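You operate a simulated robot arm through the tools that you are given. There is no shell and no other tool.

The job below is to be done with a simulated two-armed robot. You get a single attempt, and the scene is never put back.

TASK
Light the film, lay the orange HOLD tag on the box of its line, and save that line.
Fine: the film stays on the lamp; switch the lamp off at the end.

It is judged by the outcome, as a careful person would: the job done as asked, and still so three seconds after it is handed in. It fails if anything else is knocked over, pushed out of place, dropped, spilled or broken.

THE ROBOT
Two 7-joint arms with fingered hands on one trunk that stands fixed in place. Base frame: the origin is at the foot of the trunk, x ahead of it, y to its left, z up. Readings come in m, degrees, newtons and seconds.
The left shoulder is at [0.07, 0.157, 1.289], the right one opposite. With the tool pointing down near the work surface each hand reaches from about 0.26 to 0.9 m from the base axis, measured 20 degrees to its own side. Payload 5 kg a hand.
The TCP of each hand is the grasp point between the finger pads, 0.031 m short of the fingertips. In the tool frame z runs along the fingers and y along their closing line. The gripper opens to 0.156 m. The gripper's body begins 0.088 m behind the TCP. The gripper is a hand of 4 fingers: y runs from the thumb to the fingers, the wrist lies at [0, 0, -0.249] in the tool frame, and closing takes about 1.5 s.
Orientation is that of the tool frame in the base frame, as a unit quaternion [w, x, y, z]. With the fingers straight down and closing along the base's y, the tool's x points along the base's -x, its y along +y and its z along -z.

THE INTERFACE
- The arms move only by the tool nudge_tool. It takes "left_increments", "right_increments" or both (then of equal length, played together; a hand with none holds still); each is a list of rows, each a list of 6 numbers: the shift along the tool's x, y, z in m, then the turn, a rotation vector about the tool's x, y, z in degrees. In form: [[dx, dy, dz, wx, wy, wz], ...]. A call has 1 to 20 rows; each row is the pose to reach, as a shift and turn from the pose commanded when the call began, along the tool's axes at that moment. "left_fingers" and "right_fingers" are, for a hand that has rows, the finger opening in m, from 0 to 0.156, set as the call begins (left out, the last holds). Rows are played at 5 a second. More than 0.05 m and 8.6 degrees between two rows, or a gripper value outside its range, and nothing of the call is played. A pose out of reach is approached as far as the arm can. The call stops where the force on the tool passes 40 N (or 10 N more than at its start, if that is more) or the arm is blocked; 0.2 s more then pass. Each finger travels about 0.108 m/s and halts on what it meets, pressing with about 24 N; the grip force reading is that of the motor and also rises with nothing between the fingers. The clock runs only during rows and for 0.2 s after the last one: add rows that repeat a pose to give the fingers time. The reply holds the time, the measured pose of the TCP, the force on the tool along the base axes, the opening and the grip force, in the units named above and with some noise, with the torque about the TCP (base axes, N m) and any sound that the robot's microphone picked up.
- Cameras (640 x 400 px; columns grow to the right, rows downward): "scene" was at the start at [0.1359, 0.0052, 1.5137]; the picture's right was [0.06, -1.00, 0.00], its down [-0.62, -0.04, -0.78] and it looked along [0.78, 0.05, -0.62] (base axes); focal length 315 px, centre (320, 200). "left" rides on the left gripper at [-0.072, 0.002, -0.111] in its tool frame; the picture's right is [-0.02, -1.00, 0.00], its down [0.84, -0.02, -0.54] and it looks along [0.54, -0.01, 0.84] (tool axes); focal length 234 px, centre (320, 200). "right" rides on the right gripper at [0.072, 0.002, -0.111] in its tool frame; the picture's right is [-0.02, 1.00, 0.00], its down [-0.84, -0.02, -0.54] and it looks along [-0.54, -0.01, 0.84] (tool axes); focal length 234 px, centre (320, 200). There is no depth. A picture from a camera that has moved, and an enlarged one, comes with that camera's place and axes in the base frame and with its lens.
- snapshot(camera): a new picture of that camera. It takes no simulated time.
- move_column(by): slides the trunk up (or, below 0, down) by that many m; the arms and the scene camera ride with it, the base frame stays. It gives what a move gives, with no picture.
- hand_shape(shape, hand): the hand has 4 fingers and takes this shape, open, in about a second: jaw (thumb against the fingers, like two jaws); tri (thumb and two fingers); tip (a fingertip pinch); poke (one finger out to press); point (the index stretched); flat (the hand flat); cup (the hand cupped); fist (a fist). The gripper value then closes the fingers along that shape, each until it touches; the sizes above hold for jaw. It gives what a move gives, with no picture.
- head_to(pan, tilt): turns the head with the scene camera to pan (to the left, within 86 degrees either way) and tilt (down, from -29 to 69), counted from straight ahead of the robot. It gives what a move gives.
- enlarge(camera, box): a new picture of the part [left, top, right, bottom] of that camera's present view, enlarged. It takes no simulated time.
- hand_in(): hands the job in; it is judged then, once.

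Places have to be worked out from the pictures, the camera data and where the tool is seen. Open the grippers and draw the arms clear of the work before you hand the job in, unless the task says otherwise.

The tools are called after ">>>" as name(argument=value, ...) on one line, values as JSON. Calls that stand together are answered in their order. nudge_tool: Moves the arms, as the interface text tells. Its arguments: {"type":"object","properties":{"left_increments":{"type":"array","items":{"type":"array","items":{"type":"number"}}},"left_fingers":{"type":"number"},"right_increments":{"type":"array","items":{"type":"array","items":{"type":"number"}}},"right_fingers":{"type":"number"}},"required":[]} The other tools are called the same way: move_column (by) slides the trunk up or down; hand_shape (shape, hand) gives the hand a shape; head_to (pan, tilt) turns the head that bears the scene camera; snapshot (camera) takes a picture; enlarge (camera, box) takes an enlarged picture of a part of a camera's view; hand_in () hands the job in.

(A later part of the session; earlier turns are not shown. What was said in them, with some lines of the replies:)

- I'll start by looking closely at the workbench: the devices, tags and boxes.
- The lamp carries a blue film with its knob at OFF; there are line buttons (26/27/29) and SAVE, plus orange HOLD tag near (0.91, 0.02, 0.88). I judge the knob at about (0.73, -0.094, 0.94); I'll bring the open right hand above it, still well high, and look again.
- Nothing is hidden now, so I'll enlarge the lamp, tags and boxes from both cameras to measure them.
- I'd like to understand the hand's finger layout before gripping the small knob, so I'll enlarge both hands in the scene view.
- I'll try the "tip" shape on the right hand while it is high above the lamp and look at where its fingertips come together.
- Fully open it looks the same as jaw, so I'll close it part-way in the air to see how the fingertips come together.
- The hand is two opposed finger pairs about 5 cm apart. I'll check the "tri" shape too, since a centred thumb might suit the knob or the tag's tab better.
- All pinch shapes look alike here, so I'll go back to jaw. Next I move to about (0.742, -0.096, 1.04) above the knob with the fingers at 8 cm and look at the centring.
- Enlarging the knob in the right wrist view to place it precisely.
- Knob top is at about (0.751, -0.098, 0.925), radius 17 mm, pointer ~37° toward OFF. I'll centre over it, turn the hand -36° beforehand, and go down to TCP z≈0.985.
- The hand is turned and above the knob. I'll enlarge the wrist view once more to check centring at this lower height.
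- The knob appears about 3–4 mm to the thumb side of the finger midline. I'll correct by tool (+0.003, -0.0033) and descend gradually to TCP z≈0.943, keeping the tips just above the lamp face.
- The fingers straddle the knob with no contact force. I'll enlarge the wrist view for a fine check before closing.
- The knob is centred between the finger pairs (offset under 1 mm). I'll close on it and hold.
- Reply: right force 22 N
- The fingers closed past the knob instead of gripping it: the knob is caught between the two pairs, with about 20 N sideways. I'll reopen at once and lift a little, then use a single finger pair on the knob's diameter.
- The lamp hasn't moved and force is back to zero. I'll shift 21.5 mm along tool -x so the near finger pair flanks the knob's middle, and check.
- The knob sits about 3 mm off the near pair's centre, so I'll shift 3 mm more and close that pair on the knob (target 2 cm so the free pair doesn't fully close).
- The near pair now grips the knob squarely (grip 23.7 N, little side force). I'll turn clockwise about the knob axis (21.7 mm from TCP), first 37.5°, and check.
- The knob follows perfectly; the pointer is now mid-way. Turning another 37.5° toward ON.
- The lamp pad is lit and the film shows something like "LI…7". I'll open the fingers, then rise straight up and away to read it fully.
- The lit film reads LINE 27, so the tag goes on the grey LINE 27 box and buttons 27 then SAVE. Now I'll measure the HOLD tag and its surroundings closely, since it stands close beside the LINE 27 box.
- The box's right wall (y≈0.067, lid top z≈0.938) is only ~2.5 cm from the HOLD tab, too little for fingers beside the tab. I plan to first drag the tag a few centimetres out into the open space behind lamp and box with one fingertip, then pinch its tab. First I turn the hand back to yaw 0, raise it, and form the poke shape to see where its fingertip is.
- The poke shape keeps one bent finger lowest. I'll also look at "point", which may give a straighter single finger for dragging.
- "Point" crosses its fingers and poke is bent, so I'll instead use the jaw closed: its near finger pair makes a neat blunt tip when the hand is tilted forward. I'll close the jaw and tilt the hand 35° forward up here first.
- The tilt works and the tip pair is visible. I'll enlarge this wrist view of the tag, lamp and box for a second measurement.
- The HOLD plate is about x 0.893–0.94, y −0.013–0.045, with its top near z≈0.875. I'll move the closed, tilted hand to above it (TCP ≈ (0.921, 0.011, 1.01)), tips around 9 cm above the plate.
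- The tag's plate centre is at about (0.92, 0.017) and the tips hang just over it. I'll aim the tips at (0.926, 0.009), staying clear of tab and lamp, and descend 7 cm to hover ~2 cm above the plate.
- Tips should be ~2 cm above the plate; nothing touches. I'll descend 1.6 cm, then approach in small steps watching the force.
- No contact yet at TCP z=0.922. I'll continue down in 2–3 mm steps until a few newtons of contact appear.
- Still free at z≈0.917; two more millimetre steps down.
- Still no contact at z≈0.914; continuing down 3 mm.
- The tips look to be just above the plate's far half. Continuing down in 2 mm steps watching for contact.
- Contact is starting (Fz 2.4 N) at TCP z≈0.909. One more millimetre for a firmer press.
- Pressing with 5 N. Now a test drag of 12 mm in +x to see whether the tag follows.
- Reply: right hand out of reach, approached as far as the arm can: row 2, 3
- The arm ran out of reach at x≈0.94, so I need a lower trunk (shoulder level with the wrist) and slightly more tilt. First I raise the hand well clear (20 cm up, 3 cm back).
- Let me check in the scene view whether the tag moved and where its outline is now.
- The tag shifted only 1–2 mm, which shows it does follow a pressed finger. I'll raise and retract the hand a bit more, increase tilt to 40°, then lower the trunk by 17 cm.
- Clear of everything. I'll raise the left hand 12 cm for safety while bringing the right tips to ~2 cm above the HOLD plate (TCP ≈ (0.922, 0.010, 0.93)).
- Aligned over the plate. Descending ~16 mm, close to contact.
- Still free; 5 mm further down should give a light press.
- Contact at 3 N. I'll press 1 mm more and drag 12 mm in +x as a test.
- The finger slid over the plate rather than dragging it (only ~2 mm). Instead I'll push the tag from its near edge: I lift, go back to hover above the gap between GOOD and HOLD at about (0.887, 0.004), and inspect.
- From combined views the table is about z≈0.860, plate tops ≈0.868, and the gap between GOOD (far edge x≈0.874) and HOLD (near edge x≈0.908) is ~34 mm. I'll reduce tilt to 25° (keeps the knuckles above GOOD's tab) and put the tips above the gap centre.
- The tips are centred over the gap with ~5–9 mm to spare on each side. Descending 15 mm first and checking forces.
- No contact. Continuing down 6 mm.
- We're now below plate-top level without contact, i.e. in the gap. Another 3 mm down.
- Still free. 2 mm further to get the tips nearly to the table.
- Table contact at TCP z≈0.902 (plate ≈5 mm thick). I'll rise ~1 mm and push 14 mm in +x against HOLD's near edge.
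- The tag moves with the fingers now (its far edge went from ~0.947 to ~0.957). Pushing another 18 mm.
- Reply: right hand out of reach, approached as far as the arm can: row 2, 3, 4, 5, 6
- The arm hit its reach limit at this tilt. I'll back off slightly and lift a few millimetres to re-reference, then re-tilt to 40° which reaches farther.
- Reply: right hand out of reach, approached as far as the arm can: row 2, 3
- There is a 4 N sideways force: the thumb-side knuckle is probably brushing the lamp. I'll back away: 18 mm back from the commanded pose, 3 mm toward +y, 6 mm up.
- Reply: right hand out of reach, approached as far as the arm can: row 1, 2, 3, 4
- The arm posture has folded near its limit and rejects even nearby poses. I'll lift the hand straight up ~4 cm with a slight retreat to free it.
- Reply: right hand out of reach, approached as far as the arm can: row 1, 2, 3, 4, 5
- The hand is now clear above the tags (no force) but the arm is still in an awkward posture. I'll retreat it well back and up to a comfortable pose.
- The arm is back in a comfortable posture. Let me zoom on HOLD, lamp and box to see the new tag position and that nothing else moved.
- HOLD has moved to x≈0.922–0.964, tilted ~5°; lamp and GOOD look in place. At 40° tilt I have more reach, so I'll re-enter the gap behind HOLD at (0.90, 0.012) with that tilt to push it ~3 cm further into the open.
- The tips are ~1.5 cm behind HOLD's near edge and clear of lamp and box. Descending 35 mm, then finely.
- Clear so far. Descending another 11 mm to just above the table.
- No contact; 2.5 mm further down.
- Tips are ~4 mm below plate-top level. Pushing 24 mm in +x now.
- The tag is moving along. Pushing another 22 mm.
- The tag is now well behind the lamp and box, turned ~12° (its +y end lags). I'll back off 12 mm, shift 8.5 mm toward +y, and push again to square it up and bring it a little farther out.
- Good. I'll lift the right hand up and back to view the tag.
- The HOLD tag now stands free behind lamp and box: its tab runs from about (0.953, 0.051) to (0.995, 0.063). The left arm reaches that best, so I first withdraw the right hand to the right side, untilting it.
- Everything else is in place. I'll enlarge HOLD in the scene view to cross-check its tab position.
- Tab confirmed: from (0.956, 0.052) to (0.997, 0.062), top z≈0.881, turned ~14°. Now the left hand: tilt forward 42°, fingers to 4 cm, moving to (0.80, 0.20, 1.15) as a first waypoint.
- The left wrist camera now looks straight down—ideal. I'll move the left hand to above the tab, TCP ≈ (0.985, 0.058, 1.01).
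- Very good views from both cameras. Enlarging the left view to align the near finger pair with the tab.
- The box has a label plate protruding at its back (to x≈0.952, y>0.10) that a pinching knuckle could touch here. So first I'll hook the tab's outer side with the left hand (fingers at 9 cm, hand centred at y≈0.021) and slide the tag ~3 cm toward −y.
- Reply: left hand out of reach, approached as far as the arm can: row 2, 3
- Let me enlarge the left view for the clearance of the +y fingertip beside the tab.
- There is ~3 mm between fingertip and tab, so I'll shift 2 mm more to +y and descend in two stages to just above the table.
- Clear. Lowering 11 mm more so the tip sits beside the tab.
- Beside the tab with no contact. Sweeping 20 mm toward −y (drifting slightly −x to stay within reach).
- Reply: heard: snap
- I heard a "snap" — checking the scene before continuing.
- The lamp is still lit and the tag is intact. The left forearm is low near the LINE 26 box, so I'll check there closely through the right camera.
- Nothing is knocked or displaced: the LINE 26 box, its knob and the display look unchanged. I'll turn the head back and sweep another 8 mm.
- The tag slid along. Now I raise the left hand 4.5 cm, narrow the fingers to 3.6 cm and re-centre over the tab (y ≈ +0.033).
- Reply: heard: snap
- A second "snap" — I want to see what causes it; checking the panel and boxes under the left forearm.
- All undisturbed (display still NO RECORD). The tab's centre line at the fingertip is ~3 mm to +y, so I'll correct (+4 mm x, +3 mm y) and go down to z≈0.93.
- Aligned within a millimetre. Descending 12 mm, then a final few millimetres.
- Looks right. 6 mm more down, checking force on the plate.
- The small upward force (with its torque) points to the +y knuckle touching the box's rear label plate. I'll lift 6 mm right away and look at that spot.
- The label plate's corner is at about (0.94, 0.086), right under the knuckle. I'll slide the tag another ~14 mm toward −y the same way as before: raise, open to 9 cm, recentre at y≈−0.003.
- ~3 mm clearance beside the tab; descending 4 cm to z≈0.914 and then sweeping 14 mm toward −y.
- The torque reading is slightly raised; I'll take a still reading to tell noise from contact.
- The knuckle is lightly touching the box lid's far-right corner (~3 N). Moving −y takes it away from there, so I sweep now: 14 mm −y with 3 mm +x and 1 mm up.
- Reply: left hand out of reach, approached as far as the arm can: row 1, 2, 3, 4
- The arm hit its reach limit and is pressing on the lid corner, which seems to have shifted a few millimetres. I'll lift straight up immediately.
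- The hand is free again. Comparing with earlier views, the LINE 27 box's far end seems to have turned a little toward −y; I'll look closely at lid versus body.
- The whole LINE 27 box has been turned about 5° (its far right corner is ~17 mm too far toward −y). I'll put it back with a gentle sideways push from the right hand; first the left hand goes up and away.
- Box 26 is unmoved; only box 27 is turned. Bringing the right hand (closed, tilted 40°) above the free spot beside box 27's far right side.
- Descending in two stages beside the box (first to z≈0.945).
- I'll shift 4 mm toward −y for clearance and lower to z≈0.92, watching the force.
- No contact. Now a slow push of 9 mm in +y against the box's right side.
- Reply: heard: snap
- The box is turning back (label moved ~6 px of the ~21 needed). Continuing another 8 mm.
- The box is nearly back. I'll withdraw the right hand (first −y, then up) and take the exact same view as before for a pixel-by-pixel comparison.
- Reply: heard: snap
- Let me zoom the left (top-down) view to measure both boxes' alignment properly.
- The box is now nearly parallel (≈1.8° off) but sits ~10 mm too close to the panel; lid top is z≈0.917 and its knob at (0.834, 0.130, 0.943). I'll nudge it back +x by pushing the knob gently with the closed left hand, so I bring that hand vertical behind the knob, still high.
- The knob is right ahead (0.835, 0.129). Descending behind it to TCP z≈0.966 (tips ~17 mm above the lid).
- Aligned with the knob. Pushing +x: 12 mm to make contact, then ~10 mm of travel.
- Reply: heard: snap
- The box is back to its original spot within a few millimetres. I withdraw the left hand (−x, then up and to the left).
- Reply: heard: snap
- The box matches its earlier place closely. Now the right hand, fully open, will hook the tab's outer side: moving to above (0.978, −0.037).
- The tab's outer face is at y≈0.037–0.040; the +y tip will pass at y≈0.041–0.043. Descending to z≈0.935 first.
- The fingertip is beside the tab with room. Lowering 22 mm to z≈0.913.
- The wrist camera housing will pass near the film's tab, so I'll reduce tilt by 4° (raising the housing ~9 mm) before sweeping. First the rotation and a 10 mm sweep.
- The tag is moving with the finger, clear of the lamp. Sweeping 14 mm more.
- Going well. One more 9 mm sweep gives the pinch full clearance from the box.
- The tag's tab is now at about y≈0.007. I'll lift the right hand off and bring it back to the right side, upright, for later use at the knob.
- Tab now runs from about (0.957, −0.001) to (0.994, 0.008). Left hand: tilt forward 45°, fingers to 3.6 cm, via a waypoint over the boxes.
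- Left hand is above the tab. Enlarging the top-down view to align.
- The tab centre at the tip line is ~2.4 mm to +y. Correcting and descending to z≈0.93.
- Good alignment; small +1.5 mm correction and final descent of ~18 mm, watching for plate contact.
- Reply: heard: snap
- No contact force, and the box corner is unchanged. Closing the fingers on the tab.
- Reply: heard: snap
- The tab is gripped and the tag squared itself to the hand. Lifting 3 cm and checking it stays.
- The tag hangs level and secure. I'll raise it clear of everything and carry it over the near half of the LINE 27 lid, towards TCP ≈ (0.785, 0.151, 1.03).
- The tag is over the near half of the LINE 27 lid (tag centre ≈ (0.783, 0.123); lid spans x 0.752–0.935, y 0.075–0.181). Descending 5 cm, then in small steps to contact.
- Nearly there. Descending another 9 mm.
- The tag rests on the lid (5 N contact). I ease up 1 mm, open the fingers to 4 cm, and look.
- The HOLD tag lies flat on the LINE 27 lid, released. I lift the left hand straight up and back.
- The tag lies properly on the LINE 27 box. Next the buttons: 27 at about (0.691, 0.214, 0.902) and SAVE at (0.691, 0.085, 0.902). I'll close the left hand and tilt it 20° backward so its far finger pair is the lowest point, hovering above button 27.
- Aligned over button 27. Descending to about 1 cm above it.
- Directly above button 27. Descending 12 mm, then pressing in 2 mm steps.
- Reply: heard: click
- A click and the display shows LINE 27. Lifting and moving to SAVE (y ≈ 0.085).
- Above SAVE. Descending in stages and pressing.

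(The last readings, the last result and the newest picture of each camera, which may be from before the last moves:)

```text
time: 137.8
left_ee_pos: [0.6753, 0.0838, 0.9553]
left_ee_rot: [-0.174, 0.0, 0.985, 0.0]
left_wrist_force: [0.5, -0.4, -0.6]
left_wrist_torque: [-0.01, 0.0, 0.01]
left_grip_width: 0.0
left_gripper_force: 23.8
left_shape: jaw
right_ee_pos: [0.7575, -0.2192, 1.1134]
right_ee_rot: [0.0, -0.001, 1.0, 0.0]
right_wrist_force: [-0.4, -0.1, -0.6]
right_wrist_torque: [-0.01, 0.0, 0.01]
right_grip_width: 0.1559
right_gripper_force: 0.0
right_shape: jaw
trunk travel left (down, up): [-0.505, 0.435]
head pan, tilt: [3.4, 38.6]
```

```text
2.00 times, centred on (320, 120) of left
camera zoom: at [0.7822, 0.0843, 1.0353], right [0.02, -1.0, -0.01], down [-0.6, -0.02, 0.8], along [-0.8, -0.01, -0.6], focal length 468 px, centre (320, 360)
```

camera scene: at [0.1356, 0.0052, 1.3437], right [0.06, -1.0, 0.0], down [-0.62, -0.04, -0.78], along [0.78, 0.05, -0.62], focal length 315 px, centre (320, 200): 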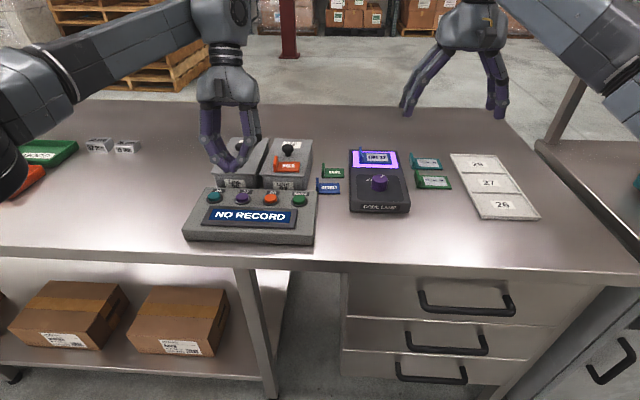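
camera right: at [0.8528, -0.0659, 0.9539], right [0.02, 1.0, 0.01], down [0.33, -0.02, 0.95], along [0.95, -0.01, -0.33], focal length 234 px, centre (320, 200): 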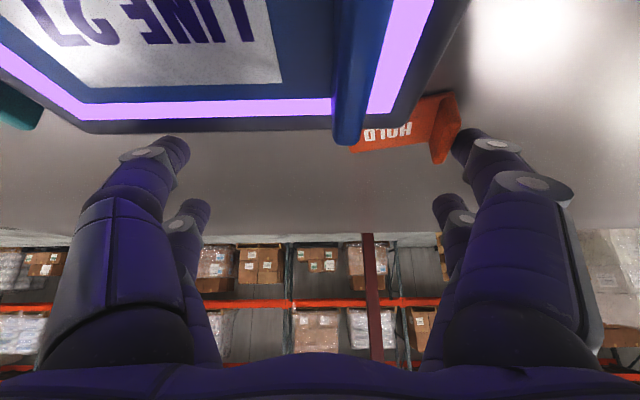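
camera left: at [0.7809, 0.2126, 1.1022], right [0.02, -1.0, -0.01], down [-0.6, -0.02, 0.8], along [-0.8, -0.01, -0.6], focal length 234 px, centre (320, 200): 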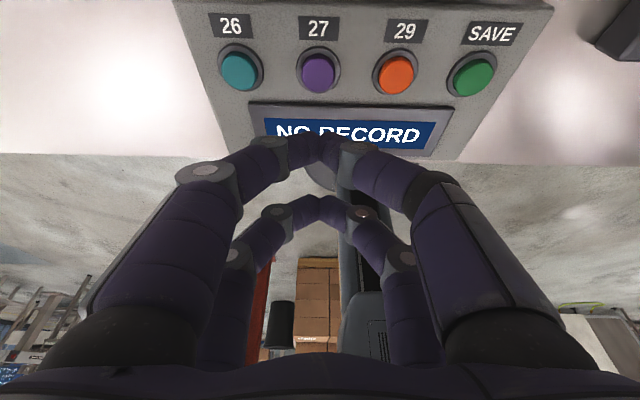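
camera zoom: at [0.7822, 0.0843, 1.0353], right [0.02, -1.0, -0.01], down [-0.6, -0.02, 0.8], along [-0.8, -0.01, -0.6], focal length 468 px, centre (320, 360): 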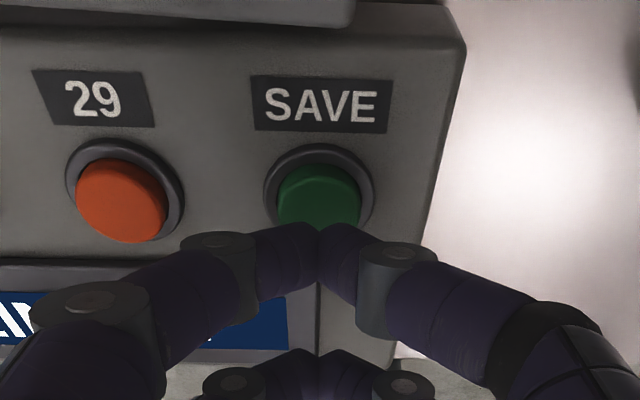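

Centred on SAVE; pressing down 12 mm and then a little more.

>>> nudge_tool(left_increments=[[-0.0021, 0, 0.0056, 0, 0, 0], [-0.0041, 0, 0.0113, 0, 0, 0], [-0.0048, 0, 0.0132, 0, 0, 0]])

>>> enlarge(camera="scene", box=[180, 110, 330, 250])

```text
time: 138.6
left_ee_pos: [0.6765, 0.0844, 0.9417]
left_ee_rot: [-0.173, 0.0, 0.985, 0.0]
left_wrist_force: [2.2, 0.3, 7.2]
left_wrist_torque: [0.04, -0.19, 0.04]
left_grip_width: 0.0001
left_gripper_force: 24.0
left_shape: jaw
right_ee_pos: [0.7574, -0.2186, 1.1132]
right_ee_rot: [0.0, -0.001, 1.0, 0.0]
right_wrist_force: [0.6, -0.5, -0.8]
right_wrist_torque: [0.02, -0.02, 0.02]
right_grip_width: 0.1557
right_gripper_force: 0.1
right_shape: jaw
trunk travel left (down, up): [-0.505, 0.435]
head pan, tilt: [3.4, 38.6]
heard: click
```

```text
2.86 times, centred on (255, 180) of scene
camera zoom: at [0.1354, 0.0051, 1.3439], right [0.06, -1.0, 0.0], down [-0.62, -0.04, -0.78], along [0.78, 0.05, -0.62], focal length 900 px, centre (506, 257)
```

zoom: 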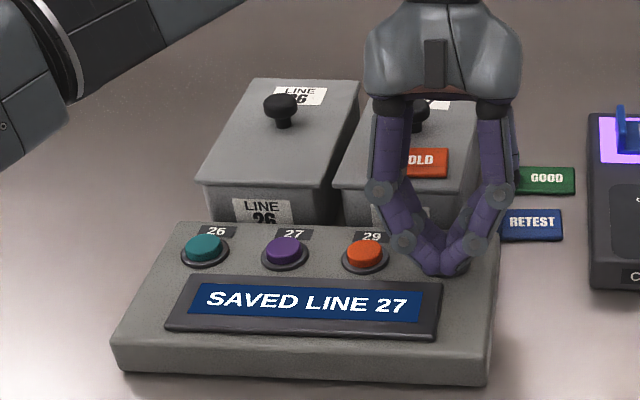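

The display reads SAVED LINE 27. Lifting the left hand and withdrawing it to the left, clear of the work.

>>> nudge_tool(left_increments=[[0.0103, 0, -0.0282, 0, 0, 0], [0.0205, 0, -0.0564, 0, 0, 0], [0.035, 0.02, -0.085, 0, 0, 0], [0.055, 0.05, -0.1, 0, -4, 0], [0.075, 0.085, -0.105, 0, -8, 0], [0.095, 0.12, -0.11, 0, -12, 0], [0.115, 0.16, -0.11, 0, -16, 0], [0.1359, 0.2, -0.1102, 0, -20, 0], [0.1359, 0.2, -0.1102, 0, -20, 0]])

>>> snapshot(camera="scene")

>>> snapshot(camera="right")

```text
time: 140.6
left_ee_pos: [0.5889, 0.2811, 1.0897]
left_ee_rot: [0.0, 0.0, 1.0, 0.0]
left_wrist_force: [-0.4, -0.1, 0.9]
left_wrist_torque: [0.07, 0.0, -0.01]
left_grip_width: 0.0002
left_gripper_force: 23.9
left_shape: jaw
right_ee_pos: [0.7587, -0.2205, 1.1122]
right_ee_rot: [-0.002, -0.001, 1.0, 0.001]
right_wrist_force: [0.3, -0.3, -0.3]
right_wrist_torque: [0.03, 0.03, -0.01]
right_grip_width: 0.156
right_gripper_force: 0.0
right_shape: jaw
trunk travel left (down, up): [-0.505, 0.435]
head pan, tilt: [3.4, 38.6]
```

```text
taken
camera scene: at [0.137, 0.0038, 1.3436], right [0.06, -1.0, 0.0], down [-0.62, -0.04, -0.78], along [0.78, 0.05, -0.62], focal length 315 px, centre (320, 200)
```

scene: 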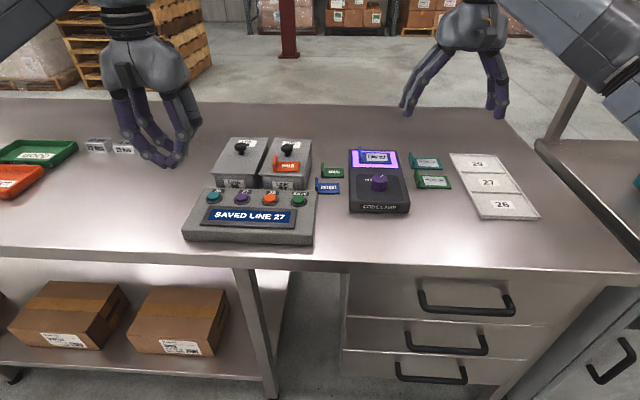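

```text
taken
camera right: at [0.687, -0.2179, 1.2234], right [0.02, 1.0, 0.0], down [0.84, -0.02, 0.54], along [0.54, -0.01, -0.84], focal length 234 px, centre (320, 200)
```

right: 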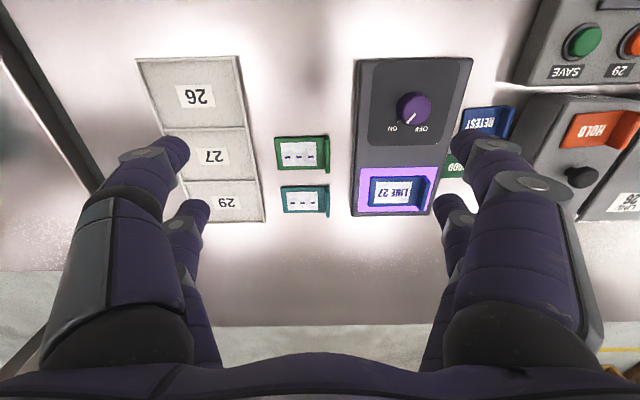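

Everything is as wanted; now the lamp. I bring the right hand over the knob, pre-turned +38° (matching the ON position), fingers at 7 cm, at z≈1.04.

>>> nudge_tool(right_increments=[[-0.002, 0.02, 0.012, 0, 0, 7.6], [-0.005, 0.042, 0.025, 0, 0, 15.2], [-0.007, 0.065, 0.04, 0, 0, 22.8], [-0.009, 0.087, 0.055, 0, 0, 30.4], [-0.011, 0.1077, 0.07, 0, 0, 38], [-0.011, 0.1077, 0.07, 0, 0, 38], [-0.011, 0.1077, 0.07, 0, 0, 38]], right_fingers=0.07)

>>> snapshot(camera="right")

>>> enlarge(camera="right", box=[230, 60, 410, 200])

```text
time: 142.2
left_ee_pos: [0.5887, 0.2825, 1.0917]
left_ee_rot: [-0.001, 0.0, 1.0, -0.001]
left_wrist_force: [0.4, 0.4, 0.5]
left_wrist_torque: [0.0, -0.03, -0.03]
left_grip_width: 0.0
left_gripper_force: 23.8
left_shape: jaw
right_ee_pos: [0.7671, -0.1112, 1.0431]
right_ee_rot: [0.001, 0.326, 0.945, 0.0]
right_wrist_force: [-0.1, 0.0, 0.1]
right_wrist_torque: [0.01, 0.0, 0.03]
right_grip_width: 0.0705
right_gripper_force: 0.0
right_shape: jaw
trunk travel left (down, up): [-0.505, 0.435]
head pan, tilt: [3.4, 38.6]
```

```text
taken
camera right: at [0.7113, -0.064, 1.1531], right [0.63, 0.77, 0.0], down [0.65, -0.53, 0.54], along [0.42, -0.35, -0.84], focal length 234 px, centre (320, 200)
```

right: 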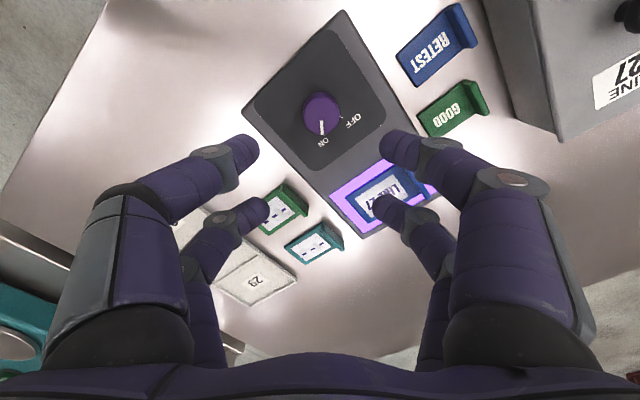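

```text
2.86 times, centred on (320, 130) of right
camera zoom: at [0.7113, -0.064, 1.1531], right [0.63, 0.77, 0.0], down [0.65, -0.53, 0.54], along [0.42, -0.35, -0.84], focal length 669 px, centre (320, 400)
```

zoom: 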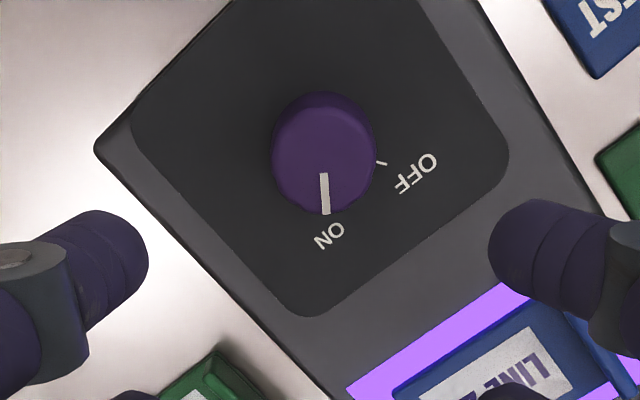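

The knob is ~2–3 mm off the near finger pair's centre; correcting by tool (−0.0027, +0.0023) while descending to z≈0.985.

>>> nudge_tool(right_increments=[[-0.001, 0.001, 0.02, 0, 0, 0], [-0.002, 0.002, 0.04, 0, 0, 0], [-0.0027, 0.0023, 0.058, 0, 0, 0], [-0.0027, 0.0023, 0.058, 0, 0, 0]])

>>> enlarge(camera="right", box=[230, 80, 410, 220])

```text
time: 143.2
left_ee_pos: [0.5882, 0.282, 1.0896]
left_ee_rot: [0.0, 0.0, 1.0, -0.001]
left_wrist_force: [0.5, -0.2, -0.7]
left_wrist_torque: [-0.03, 0.04, 0.01]
left_grip_width: 0.0001
left_gripper_force: 24.2
left_shape: jaw
right_ee_pos: [0.7723, -0.1103, 0.984]
right_ee_rot: [0.001, 0.325, 0.946, 0.0]
right_wrist_force: [0.3, 0.0, -0.2]
right_wrist_torque: [0.01, 0.03, 0.01]
right_grip_width: 0.0705
right_gripper_force: 0.1
right_shape: jaw
trunk travel left (down, up): [-0.505, 0.435]
head pan, tilt: [3.4, 38.6]
```

```text
2.86 times, centred on (320, 150) of right
camera zoom: at [0.7165, -0.064, 1.0941], right [0.63, 0.77, 0.0], down [0.65, -0.53, 0.55], along [0.42, -0.34, -0.84], focal length 669 px, centre (320, 343)
```

zoom: 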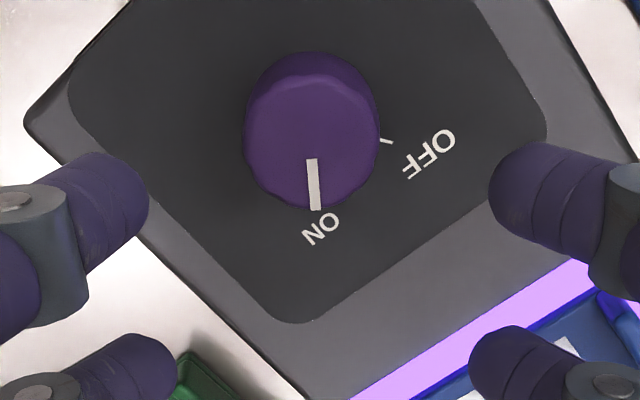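

Well aligned now. Descending to grip height z≈0.944.

>>> nudge_tool(right_increments=[[0.0003, -0.0005, 0.012, 0, 0, 0], [0.0005, -0.001, 0.024, 0, 0, 0], [0.0005, -0.001, 0.034, 0, 0, 0], [0.0005, -0.001, 0.04, 0, 0, 0], [0.0005, -0.001, 0.04, 0, 0, 0]])

>>> enlarge(camera="right", box=[230, 80, 410, 220])

```text
time: 144.4
left_ee_pos: [0.5875, 0.2829, 1.0908]
left_ee_rot: [0.0, 0.0, 1.0, 0.001]
left_wrist_force: [-0.9, -0.4, -0.9]
left_wrist_torque: [0.01, -0.01, 0.03]
left_grip_width: 0.0
left_gripper_force: 23.7
left_shape: jaw
right_ee_pos: [0.7711, -0.1115, 0.9432]
right_ee_rot: [0.001, 0.325, 0.946, 0.0]
right_wrist_force: [0.7, -0.3, 0.2]
right_wrist_torque: [-0.02, 0.0, -0.04]
right_grip_width: 0.0708
right_gripper_force: 0.1
right_shape: jaw
trunk travel left (down, up): [-0.505, 0.435]
head pan, tilt: [3.4, 38.6]
```

```text
2.86 times, centred on (320, 150) of right
camera zoom: at [0.7154, -0.0644, 1.0538], right [0.63, 0.77, 0.0], down [0.65, -0.53, 0.54], along [0.42, -0.34, -0.84], focal length 669 px, centre (320, 343)
```

zoom: 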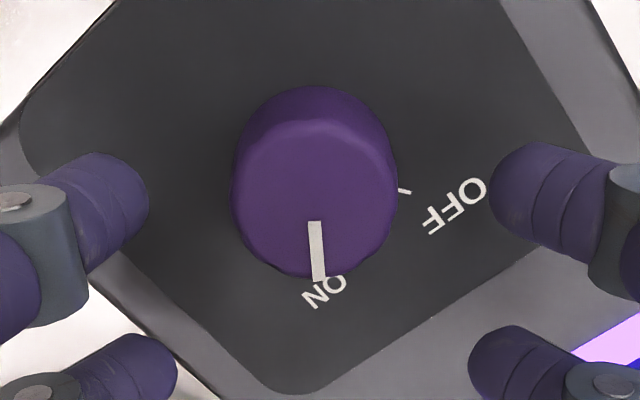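

The near pair flanks the knob as before. Closing on it.

>>> nudge_tool(right_increments=[[0, 0, 0, 0, 0, 0], [0, 0, 0, 0, 0, 0], [0, 0, 0, 0, 0, 0], [0, 0, 0, 0, 0, 0], [0, 0, 0, 0, 0, 0]], right_fingers=0.02)

>>> enlarge(camera="right", box=[230, 80, 410, 220])

```text
time: 145.6
left_ee_pos: [0.5887, 0.2819, 1.0909]
left_ee_rot: [0.001, 0.0, 1.0, -0.001]
left_wrist_force: [-0.7, 0.1, -0.5]
left_wrist_torque: [-0.01, -0.01, -0.01]
left_grip_width: 0.0
left_gripper_force: 23.9
left_shape: jaw
right_ee_pos: [0.7706, -0.1119, 0.942]
right_ee_rot: [0.0, 0.324, 0.946, 0.0]
right_wrist_force: [-2.8, 0.7, -1.7]
right_wrist_torque: [-0.01, 0.05, 0.06]
right_grip_width: 0.0158
right_gripper_force: 23.7
right_shape: jaw
trunk travel left (down, up): [-0.505, 0.435]
head pan, tilt: [3.4, 38.6]
```

```text
2.86 times, centred on (320, 150) of right
camera zoom: at [0.7153, -0.0643, 1.0537], right [0.63, 0.77, 0.0], down [0.65, -0.53, 0.54], along [0.42, -0.34, -0.84], focal length 669 px, centre (320, 343)
```

zoom: 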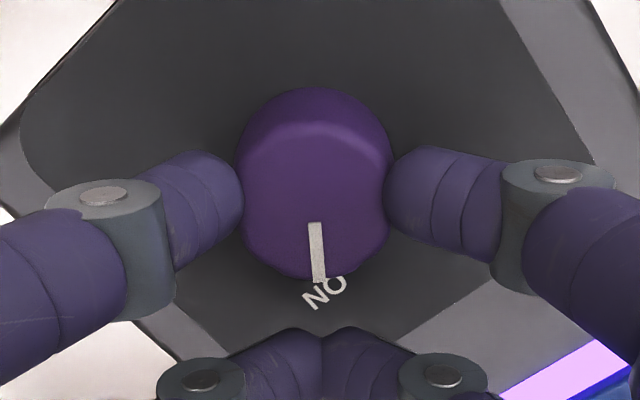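

Gripped squarely. Turning counter-clockwise 37° about the knob axis.

>>> nudge_tool(right_increments=[[0.00019, 0.00283, 0, 0, 0, -7.5], [0.00074, 0.00562, 0, 0, 0, -15], [0.00165, 0.0083, 0, 0, 0, -22.5], [0.00291, 0.01085, 0, 0, 0, -30], [0.00437, 0.01306, 0, 0, 0, -37]])

>>> nudge_tool(right_increments=[[0.00019, 0.00283, 0, 0, 0, -7.5], [0.00074, 0.00562, 0, 0, 0, -15], [0.00165, 0.0083, 0, 0, 0, -22.5], [0.00291, 0.01085, 0, 0, 0, -30], [0.00437, 0.01306, 0, 0, 0, -37]])

>>> enlarge(camera="right", box=[230, 80, 410, 220])

>>> enlarge(camera="scene", box=[310, 120, 430, 220])

```text
time: 146.8
left_ee_pos: [0.5879, 0.2821, 1.0912]
left_ee_rot: [0.0, 0.0, 1.0, 0.0]
left_wrist_force: [0.6, -0.6, 0.0]
left_wrist_torque: [-0.02, 0.0, 0.03]
left_grip_width: 0.0003
left_gripper_force: 23.8
left_shape: jaw
right_ee_pos: [0.7757, -0.0994, 0.9431]
right_ee_rot: [-0.001, 0.006, 1.0, 0.0]
right_wrist_force: [-10.5, -0.7, -4.3]
right_wrist_torque: [-0.03, 0.18, -0.02]
right_grip_width: 0.0157
right_gripper_force: 23.7
right_shape: jaw
trunk travel left (down, up): [-0.505, 0.435]
head pan, tilt: [3.4, 38.6]
```

```text
time: 148.0
left_ee_pos: [0.5888, 0.2803, 1.0908]
left_ee_rot: [0.0, 0.0, 1.0, -0.001]
left_wrist_force: [-0.6, 0.3, -0.1]
left_wrist_torque: [-0.02, 0.01, -0.05]
left_grip_width: 0.0001
left_gripper_force: 24.1
left_shape: jaw
right_ee_pos: [0.7716, -0.0876, 0.9433]
right_ee_rot: [0.0, -0.311, 0.951, 0.0]
right_wrist_force: [-8.3, -6.5, -4.7]
right_wrist_torque: [-0.03, 0.06, -0.2]
right_grip_width: 0.0154
right_gripper_force: 24.2
right_shape: jaw
trunk travel left (down, up): [-0.505, 0.435]
head pan, tilt: [3.4, 38.6]
```

```text
2.86 times, centred on (320, 150) of right
camera zoom: at [0.712, -0.1272, 1.0542], right [-0.57, 0.82, 0.0], down [0.69, 0.48, 0.54], along [0.45, 0.31, -0.84], focal length 669 px, centre (320, 343)
```

zoom: 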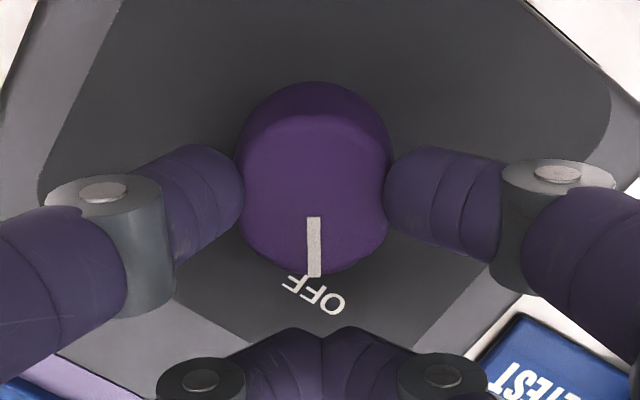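

```text
4.00 times, centred on (370, 170) of scene
camera zoom: at [0.1355, 0.0044, 1.3438], right [0.06, -1.0, 0.0], down [-0.62, -0.04, -0.78], along [0.78, 0.05, -0.62], focal length 1260 px, centre (120, 320)
```

zoom: 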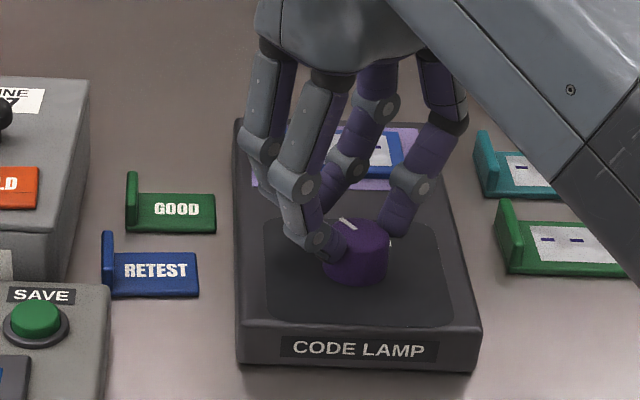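

The lamp is off (pad unlit, pointer at OFF). Opening the fingers and rising straight up.

>>> nudge_tool(right_increments=[[0, 0, 0, 0, 0, 0], [0, 0, 0, 0, 0, 0], [0, 0, 0, 0, 0, 0], [0, 0, 0, 0, 0, 0], [0, 0, -0.02, 0, 0, 0], [0, 0, -0.05, 0, 0, 0], [0, 0, -0.09, 0, 0, 0], [0, 0, -0.13, 0, 0, 0], [0, 0, -0.15, 0, 0, 0]], right_fingers=0.07)

>>> nudge_tool(right_increments=[[0.02, -0.02, -0.01, 0, 0, 7.2], [0.045, -0.045, -0.02, 0, 0, 14.4], [0.07, -0.07, -0.02, 0, 0, 21.6], [0.095, -0.095, -0.02, 0, 0, 28.8], [0.12, -0.12, -0.02, 0, 0, 36], [0.13, -0.15, -0.02, 0, 0, 36], [0.13, -0.15, -0.02, 0, 0, 36]], right_fingers=0.156)

>>> snapshot(camera="scene")

>>> enlarge(camera="scene", box=[200, 110, 420, 250])

```text
time: 150.0
left_ee_pos: [0.5875, 0.2815, 1.0915]
left_ee_rot: [0.0, 0.0, 1.0, 0.001]
left_wrist_force: [-0.4, -0.4, -0.6]
left_wrist_torque: [-0.01, -0.02, -0.03]
left_grip_width: 0.0
left_gripper_force: 23.8
left_shape: jaw
right_ee_pos: [0.7708, -0.0847, 1.0924]
right_ee_rot: [-0.001, -0.31, 0.951, 0.0]
right_wrist_force: [0.8, -0.4, 0.6]
right_wrist_torque: [-0.02, 0.0, 0.02]
right_grip_width: 0.0695
right_gripper_force: 0.0
right_shape: jaw
trunk travel left (down, up): [-0.505, 0.435]
head pan, tilt: [3.4, 38.6]
```

```text
time: 151.6
left_ee_pos: [0.5869, 0.2818, 1.0915]
left_ee_rot: [0.0, 0.001, 1.0, 0.0]
left_wrist_force: [0.0, -0.3, 0.3]
left_wrist_torque: [0.01, -0.03, 0.04]
left_grip_width: 0.0
left_gripper_force: 23.5
left_shape: jaw
right_ee_pos: [0.7522, -0.2823, 1.1137]
right_ee_rot: [0.0, -0.001, 1.0, 0.0]
right_wrist_force: [1.0, -0.2, -0.5]
right_wrist_torque: [-0.03, -0.02, -0.03]
right_grip_width: 0.156
right_gripper_force: 0.0
right_shape: jaw
trunk travel left (down, up): [-0.505, 0.435]
head pan, tilt: [3.4, 38.6]
```

```text
taken
camera scene: at [0.1354, 0.0056, 1.3438], right [0.06, -1.0, 0.0], down [-0.62, -0.04, -0.78], along [0.78, 0.05, -0.62], focal length 315 px, centre (320, 200)
```

scene: 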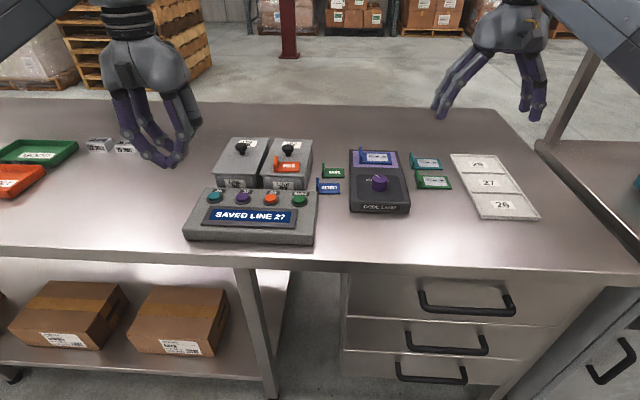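

```text
2.86 times, centred on (310, 180) of scene
camera zoom: at [0.1354, 0.0056, 1.3438], right [0.06, -1.0, 0.0], down [-0.62, -0.04, -0.78], along [0.78, 0.05, -0.62], focal length 900 px, centre (349, 257)
```

zoom: 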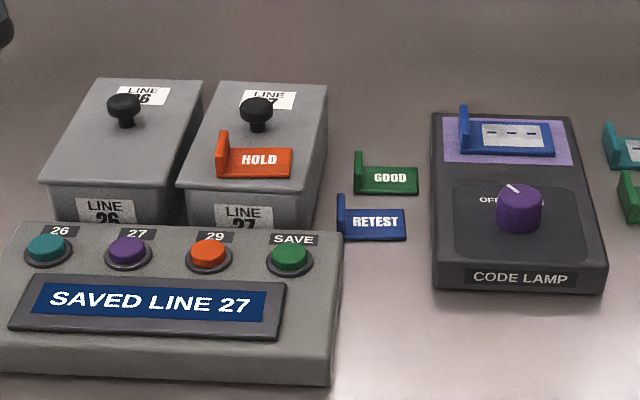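

All done: SAVED LINE 27, HOLD tag on the LINE 27 box, film on the lamp, lamp at OFF, and other items in place. I'll open the left gripper, draw both arms back, and raise the trunk to its starting height.

>>> nudge_tool(left_increments=[[0.02, 0.015, -0.02, 0, 0, 0], [0.04, 0.03, -0.04, 0, 0, 0], [0.06, 0.045, -0.06, 0, 0, 0], [0.08, 0.06, -0.08, 0, 0, 0], [0.1, 0.075, -0.1, 0, 0, 0], [0.1, 0.075, -0.1, 0, 0, 0], [0.1, 0.075, -0.1, 0, 0, 0], [0.1, 0.075, -0.1, 0, 0, 0]], right_increments=[[0.03, -0.01, -0.01, 0, 0, 0], [0.06, -0.02, -0.02, 0, 0, 0], [0.09, -0.03, -0.03, 0, 0, 0], [0.12, -0.04, -0.04, 0, 0, 0], [0.15, -0.05, -0.05, 0, 0, 0], [0.18, -0.05, -0.06, 0, 0, 0], [0.2, -0.05, -0.07, 0, 0, 0], [0.2, -0.05, -0.07, 0, 0, 0]], left_fingers=0.156, right_fingers=0.156)

>>> move_column(by=0.17)

>>> snapshot(camera="scene")

>>> enlarge(camera="scene", box=[190, 170, 450, 300])

```text
time: 153.4
left_ee_pos: [0.487, 0.3574, 1.1897]
left_ee_rot: [0.0, -0.001, 1.0, 0.0]
left_wrist_force: [0.2, 0.0, -0.1]
left_wrist_torque: [-0.03, -0.01, -0.03]
left_grip_width: 0.1559
left_gripper_force: 0.0
left_shape: jaw
right_ee_pos: [0.5552, -0.3337, 1.1834]
right_ee_rot: [-0.001, -0.001, 1.0, 0.0]
right_wrist_force: [0.0, -2.0, -0.2]
right_wrist_torque: [-0.03, 0.03, 0.03]
right_grip_width: 0.1559
right_gripper_force: 0.0
right_shape: jaw
trunk travel left (down, up): [-0.505, 0.435]
head pan, tilt: [3.4, 38.6]
```

```text
time: 155.3
left_ee_pos: [0.4862, 0.3586, 1.3598]
left_ee_rot: [0.0, 0.0, 1.0, 0.0]
left_wrist_force: [0.4, 1.6, 0.8]
left_wrist_torque: [-0.02, 0.02, 0.01]
left_grip_width: 0.1559
left_gripper_force: 0.0
left_shape: jaw
right_ee_pos: [0.5541, -0.3337, 1.3538]
right_ee_rot: [0.0, -0.001, 1.0, 0.0]
right_wrist_force: [-0.2, -0.7, 0.7]
right_wrist_torque: [0.02, 0.0, 0.02]
right_grip_width: 0.1556
right_gripper_force: 0.0
right_shape: jaw
trunk travel left (down, up): [-0.675, 0.265]
head pan, tilt: [3.4, 38.6]
```

```text
taken
camera scene: at [0.1359, 0.0052, 1.5136], right [0.06, -1.0, 0.0], down [-0.62, -0.04, -0.78], along [0.78, 0.05, -0.62], focal length 315 px, centre (320, 200)
```

scene: 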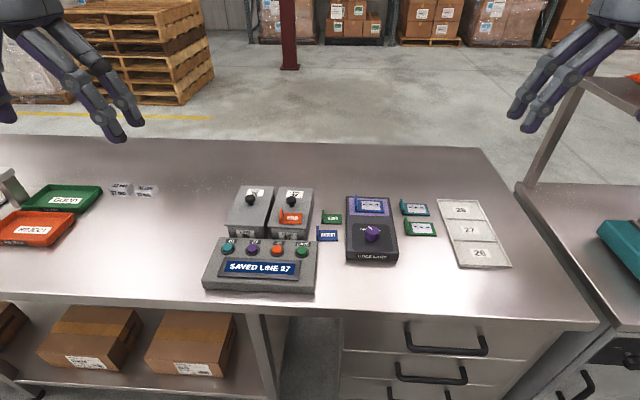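

```text
2.46 times, centred on (320, 235) of scene
camera zoom: at [0.1359, 0.0052, 1.5136], right [0.06, -1.0, 0.0], down [-0.62, -0.04, -0.78], along [0.78, 0.05, -0.62], focal length 775 px, centre (320, 114)
```

zoom: 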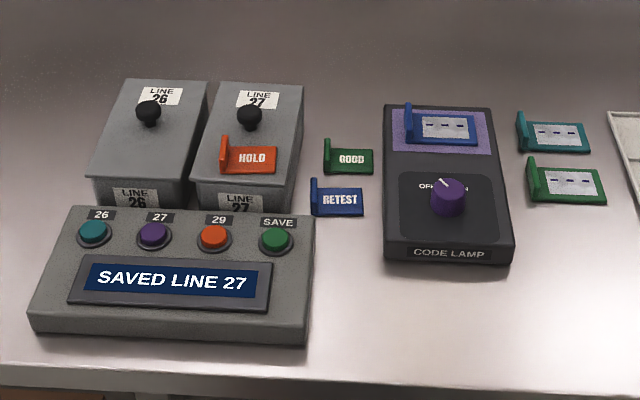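

For a last check I take exactly the same enlargements as at the very start, to compare positions of box 27, tags and lamp.

>>> enlarge(camera="scene", box=[195, 175, 325, 300])

>>> enlarge(camera="scene", box=[310, 185, 410, 270])

```text
3.20 times, centred on (260, 238) of scene
camera zoom: at [0.1359, 0.0052, 1.5136], right [0.06, -1.0, 0.0], down [-0.62, -0.04, -0.78], along [0.78, 0.05, -0.62], focal length 1008 px, centre (512, 80)
```

zoom: 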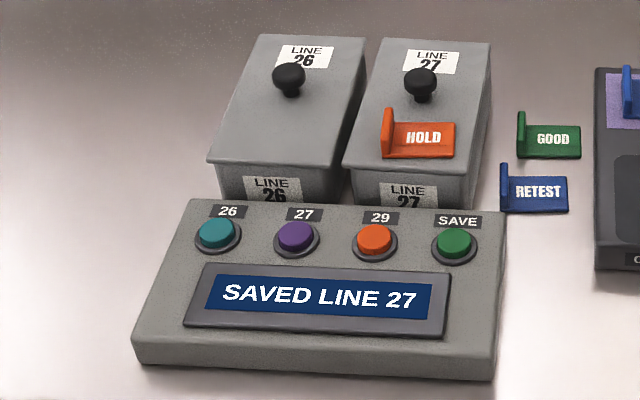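

```text
4.71 times, centred on (360, 228) of scene
camera zoom: at [0.1359, 0.0052, 1.5136], right [0.06, -1.0, 0.0], down [-0.62, -0.04, -0.78], along [0.78, 0.05, -0.62], focal length 1482 px, centre (132, 71)
```

zoom: 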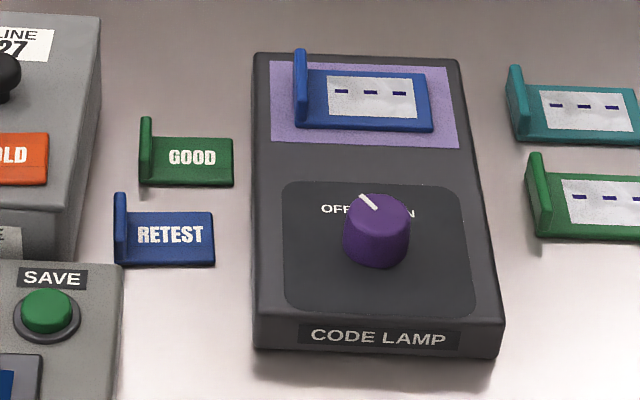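

Box 27 is within about 5 mm and 2° of where it started. GOOD, RETEST, the lamp, the film and the panel match the first pictures. The HOLD tag lies flat on the LINE 27 box, the display reads SAVED LINE 27, the lamp is off with its film, and both grippers are open and clear, so I hand the job in.

>>> hand_in()

```text
The job is handed in.
```

The job is handed in. The film on the lamp read LINE 27, so I worked with that line:

- **HOLD tag:** it lies flat on the lid of the grey LINE 27 box. I took "box" to mean that box, not the "27" tray compartment.
- **Record:** I pressed 27 and then SAVE, and the display reads SAVED LINE 27.
- **Lamp:** the film stayed on the lamp, and the knob is back at OFF.

Two things did not go cleanly:

- **Tag moved before lifting:** HOLD stood too close to the LINE 27 box to grip, so I slid it out behind the lamp before picking it up.
- **LINE 27 box pushed:** while sliding the tag, I knocked the box about 2 cm out of place and turned it a few degrees. I pushed it back, and in the final pictures it sits within about 5 mm and 2° of where it started.

I heard a "snap" several times, mostly when a hand touched or pushed that box. I found nothing broken or loose.

In the final pictures the GOOD and RETEST tags, the LINE 26 box, the lamp and the panel are where they started. Both grippers are open and the arms are clear.
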